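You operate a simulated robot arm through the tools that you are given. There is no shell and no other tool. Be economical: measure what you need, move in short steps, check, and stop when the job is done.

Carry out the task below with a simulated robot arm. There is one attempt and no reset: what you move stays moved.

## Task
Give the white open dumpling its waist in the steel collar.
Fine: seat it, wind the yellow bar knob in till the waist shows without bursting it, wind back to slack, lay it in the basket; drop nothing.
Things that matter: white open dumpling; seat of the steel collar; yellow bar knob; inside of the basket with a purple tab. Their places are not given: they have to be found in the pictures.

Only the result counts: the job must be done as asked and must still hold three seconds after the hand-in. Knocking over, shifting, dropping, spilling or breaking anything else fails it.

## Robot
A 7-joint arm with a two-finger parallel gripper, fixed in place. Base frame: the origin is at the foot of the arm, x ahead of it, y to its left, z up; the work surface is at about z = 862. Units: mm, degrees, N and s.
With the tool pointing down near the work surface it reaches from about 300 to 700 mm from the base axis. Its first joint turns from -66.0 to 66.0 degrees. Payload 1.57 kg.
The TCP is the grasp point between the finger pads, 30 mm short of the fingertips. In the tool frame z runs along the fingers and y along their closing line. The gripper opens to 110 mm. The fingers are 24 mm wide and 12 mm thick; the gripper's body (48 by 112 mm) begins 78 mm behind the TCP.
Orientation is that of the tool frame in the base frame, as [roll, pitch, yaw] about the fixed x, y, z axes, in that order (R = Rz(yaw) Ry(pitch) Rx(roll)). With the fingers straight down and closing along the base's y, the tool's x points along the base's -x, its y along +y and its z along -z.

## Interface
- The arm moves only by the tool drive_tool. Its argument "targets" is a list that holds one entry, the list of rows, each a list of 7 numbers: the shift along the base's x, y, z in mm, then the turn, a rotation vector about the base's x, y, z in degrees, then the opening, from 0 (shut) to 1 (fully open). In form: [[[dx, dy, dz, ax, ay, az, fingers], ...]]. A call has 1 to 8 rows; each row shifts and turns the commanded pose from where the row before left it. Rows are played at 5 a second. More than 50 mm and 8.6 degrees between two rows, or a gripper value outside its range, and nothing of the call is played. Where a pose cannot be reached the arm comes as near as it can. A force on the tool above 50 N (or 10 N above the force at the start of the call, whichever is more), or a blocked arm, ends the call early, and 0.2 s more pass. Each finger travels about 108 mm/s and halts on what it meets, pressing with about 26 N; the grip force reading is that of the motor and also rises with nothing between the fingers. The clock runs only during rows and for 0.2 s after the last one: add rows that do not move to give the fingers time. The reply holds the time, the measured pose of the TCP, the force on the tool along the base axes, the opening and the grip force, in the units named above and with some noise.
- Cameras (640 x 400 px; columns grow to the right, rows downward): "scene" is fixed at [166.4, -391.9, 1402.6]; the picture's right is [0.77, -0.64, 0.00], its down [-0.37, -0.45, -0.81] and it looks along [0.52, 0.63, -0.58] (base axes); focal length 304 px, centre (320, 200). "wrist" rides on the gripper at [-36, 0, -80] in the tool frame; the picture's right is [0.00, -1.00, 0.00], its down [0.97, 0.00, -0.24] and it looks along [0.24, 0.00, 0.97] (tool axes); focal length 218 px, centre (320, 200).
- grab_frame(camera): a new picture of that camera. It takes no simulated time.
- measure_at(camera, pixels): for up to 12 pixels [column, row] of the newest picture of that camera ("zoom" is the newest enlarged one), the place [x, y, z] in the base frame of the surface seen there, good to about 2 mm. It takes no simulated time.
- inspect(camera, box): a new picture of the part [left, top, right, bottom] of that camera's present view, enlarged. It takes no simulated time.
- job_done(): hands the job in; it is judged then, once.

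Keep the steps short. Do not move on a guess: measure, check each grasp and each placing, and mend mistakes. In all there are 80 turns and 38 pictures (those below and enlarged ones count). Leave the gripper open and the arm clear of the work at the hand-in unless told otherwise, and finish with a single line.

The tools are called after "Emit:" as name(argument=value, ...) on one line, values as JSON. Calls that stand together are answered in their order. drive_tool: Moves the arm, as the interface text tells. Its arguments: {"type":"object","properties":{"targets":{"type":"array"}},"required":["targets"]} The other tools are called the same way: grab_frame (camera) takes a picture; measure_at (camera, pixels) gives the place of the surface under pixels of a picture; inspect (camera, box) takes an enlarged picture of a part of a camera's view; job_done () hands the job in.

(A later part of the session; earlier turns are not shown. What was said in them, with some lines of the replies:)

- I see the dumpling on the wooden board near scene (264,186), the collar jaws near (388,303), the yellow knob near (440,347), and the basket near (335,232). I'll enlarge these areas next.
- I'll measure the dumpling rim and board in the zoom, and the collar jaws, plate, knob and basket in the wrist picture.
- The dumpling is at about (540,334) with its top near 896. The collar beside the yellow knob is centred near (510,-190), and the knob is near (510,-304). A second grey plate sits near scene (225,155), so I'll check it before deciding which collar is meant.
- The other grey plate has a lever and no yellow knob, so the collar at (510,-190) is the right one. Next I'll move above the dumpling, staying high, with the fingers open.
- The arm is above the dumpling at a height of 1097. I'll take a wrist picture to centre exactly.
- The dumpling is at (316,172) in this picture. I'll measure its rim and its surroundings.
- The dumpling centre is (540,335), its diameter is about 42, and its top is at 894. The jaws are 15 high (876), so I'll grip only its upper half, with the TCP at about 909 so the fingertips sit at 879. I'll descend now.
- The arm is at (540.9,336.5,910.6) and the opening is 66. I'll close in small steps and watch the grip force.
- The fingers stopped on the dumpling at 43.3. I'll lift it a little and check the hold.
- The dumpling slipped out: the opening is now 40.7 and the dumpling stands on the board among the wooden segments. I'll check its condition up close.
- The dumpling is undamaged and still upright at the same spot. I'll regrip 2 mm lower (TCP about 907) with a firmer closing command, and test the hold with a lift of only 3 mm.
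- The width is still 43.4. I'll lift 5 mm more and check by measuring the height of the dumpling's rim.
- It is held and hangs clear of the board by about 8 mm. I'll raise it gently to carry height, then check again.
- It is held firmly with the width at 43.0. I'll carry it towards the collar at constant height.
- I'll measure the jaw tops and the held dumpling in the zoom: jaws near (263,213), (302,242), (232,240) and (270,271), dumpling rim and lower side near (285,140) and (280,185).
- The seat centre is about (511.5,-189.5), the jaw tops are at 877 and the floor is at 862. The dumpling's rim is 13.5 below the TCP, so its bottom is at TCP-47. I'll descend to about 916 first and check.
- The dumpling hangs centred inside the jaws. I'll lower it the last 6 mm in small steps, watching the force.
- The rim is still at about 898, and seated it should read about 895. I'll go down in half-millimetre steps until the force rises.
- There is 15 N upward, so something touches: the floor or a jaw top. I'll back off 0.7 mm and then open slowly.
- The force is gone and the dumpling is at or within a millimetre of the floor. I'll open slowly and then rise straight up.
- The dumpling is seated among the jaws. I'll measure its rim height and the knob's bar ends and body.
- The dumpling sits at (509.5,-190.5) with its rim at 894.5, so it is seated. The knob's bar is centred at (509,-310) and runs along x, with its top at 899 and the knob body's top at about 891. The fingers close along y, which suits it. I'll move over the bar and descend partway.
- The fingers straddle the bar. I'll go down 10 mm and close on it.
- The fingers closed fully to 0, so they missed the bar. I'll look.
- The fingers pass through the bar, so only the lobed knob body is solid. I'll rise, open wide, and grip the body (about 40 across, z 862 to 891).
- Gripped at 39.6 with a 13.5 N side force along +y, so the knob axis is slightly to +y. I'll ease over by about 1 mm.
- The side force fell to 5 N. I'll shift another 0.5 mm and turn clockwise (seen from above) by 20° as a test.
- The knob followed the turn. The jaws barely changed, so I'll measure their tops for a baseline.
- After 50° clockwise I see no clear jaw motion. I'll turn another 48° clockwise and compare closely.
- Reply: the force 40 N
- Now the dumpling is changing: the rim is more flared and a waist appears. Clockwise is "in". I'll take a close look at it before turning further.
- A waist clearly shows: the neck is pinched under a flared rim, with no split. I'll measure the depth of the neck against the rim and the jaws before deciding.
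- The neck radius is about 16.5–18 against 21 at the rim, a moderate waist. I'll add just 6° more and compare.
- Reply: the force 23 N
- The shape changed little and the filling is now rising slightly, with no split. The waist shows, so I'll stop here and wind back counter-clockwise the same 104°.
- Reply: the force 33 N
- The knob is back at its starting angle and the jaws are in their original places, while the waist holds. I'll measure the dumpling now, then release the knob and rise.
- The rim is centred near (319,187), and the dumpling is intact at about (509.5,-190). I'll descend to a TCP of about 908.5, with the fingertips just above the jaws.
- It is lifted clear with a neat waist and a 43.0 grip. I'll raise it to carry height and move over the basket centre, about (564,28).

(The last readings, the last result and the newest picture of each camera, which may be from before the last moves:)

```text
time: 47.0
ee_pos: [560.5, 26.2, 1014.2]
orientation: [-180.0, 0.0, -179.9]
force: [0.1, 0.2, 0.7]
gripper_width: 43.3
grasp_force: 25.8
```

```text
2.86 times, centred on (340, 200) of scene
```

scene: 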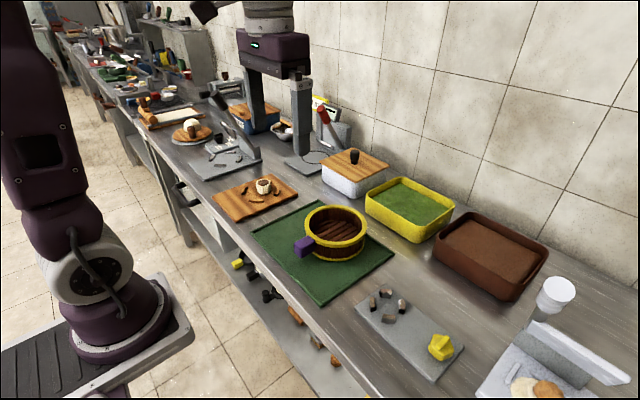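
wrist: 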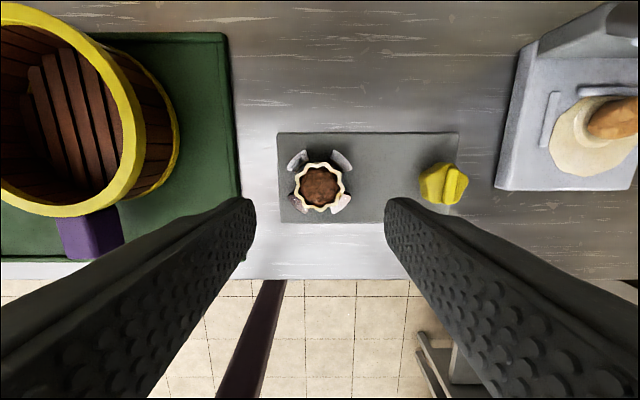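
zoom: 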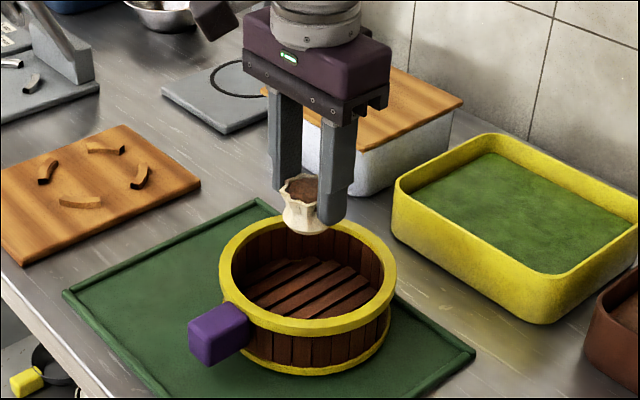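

Still held, above the basket. I'll measure the basket's rim and floor, and the dumpling's underside.

Emit:
measure_at(camera="zoom", pixels=[[226, 265], [392, 270], [300, 325], [320, 272], [350, 285], [290, 270], [303, 228], [300, 185], [385, 300], [240, 230]])

```text
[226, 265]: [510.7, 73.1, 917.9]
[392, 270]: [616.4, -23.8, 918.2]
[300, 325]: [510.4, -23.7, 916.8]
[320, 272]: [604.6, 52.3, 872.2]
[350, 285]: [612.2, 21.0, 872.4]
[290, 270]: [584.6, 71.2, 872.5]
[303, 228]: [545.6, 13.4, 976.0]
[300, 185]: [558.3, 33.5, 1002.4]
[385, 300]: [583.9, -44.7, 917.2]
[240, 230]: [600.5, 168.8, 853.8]
```

The basket centre is (563,25) and its floor is at 872, so the dumpling should touch with the TCP at about 918–919. I'll descend to 924.

Emit:
drive_tool(targets=[[[2, 0, -15, 0, 0, 0, 0.25], [0, 0, -25, 0, 0, 0, 0.25], [0, 0, -25, 0, 0, 0, 0.25], [0, 0, -15, 0, 0, 0, 0.25], [0, 0, -8, 0, 0, 0, 0.25], [0, 0, -2, 0, 0, 0, 0.25], [0, 0, 0, 0, 0, 0, 0.25]]])

Emit:
drive_tool(targets=[[[0, 0, -1, 0, 0, 0, 0.25], [0, 0, -1, 0, 0, 0, 0.25], [0, 0, -1, 0, 0, 0, 0.25], [0, 0, 0, 0, 0, 0, 0.25]]])

```text
time: 48.6
ee_pos: [565.2, 26.9, 922.6]
orientation: [-179.9, -0.1, -180.0]
force: [-0.2, -0.3, -0.4]
gripper_width: 43.0
grasp_force: 25.4
```

```text
time: 49.6
ee_pos: [565.7, 26.4, 921.3]
orientation: [180.0, 0.0, -179.9]
force: [0.7, -0.2, -1.3]
gripper_width: 43.1
grasp_force: 26.3
```

No contact yet. I'll continue in half-millimetre steps.

Emit:
drive_tool(targets=[[[0, 0, -0.5, 0, 0, 0, 0.25], [0, 0, -0.5, 0, 0, 0, 0.25], [0, 0, -0.5, 0, 0, 0, 0.25], [0, 0, 0, 0, 0, 0, 0.25]]])

Emit:
drive_tool(targets=[[[0, 0, -0.5, 0, 0, 0, 0.25], [0, 0, -0.5, 0, 0, 0, 0.25], [0, 0, 0, 0, 0, 0, 0.25]]])

```text
time: 50.6
ee_pos: [564.2, 26.6, 919.3]
orientation: [-180.0, -0.1, 179.9]
force: [0.0, 0.2, 0.3]
gripper_width: 42.9
grasp_force: 26.4
```

```text
time: 51.4
ee_pos: [564.3, 27.8, 918.5]
orientation: [-179.9, 0.0, 180.0]
force: [-1.2, -0.2, 12.0]
gripper_width: 43.0
grasp_force: 26.2
```

There is 12 N upward, so the dumpling rests on the basket floor. I'll release slowly and rise.

Emit:
drive_tool(targets=[[[0, 0, 0.3, 0, 0, 0, 0.25], [0, 0, 0, 0, 0, 0, 0.4], [0, 0, 0, 0, 0, 0, 0.46], [0, 0, 0, 0, 0, 0, 0.55], [0, 0, 0, 0, 0, 0, 0.55]]])

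Emit:
drive_tool(targets=[[[0, 0, 10, 0, 0, 0, 0.55], [0, 0, 20, 0, 0, 0, 0.55], [0, 0, 35, 0, 0, 0, 0.55], [0, 0, 45, 0, 0, 0, 0.55], [0, 0, 45, 0, 0, 0, 0.7], [-20, 0, 40, 0, 0, 0, 1], [-30, 0, 20, 0, 0, 0, 1], [0, 0, 0, 0, 0, 0, 1]]])

Emit:
grab_frame(camera="scene")

Emit:
inspect(camera="scene", box=[300, 195, 380, 270])

```text
time: 52.6
ee_pos: [564.5, 25.9, 918.2]
orientation: [-180.0, 0.0, -180.0]
force: [0.4, -1.0, -0.1]
gripper_width: 60.3
grasp_force: 0.1
```

```text
time: 54.4
ee_pos: [513.6, 27.0, 1133.3]
orientation: [-180.0, 0.0, 180.0]
force: [0.6, 0.2, -0.1]
gripper_width: 109.9
grasp_force: 0.1
```

```text
3 pictures are left
```

scene: 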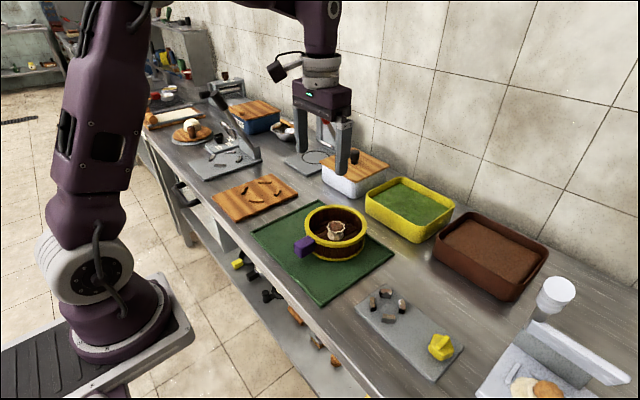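

```text
5.33 times, centred on (340, 232) of scene
```

zoom: 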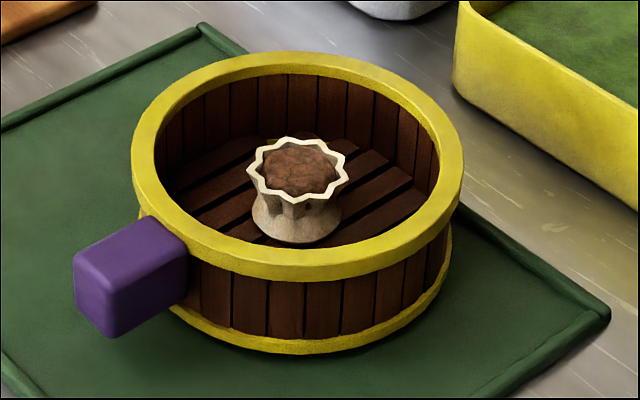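

The dumpling stands upright in the basket with a clear waist and no split. The knob is back at its starting angle, the gripper is open and the arm is clear, so I'll hand in.

Emit:
job_done()

```text
The job is handed in.
```

The dumpling has its waist with no split, the yellow knob is wound back to slack, and the dumpling stands upright in the purple-tabbed basket; it slipped from the first grip on its own board, upright and unharmed, before I regripped it.
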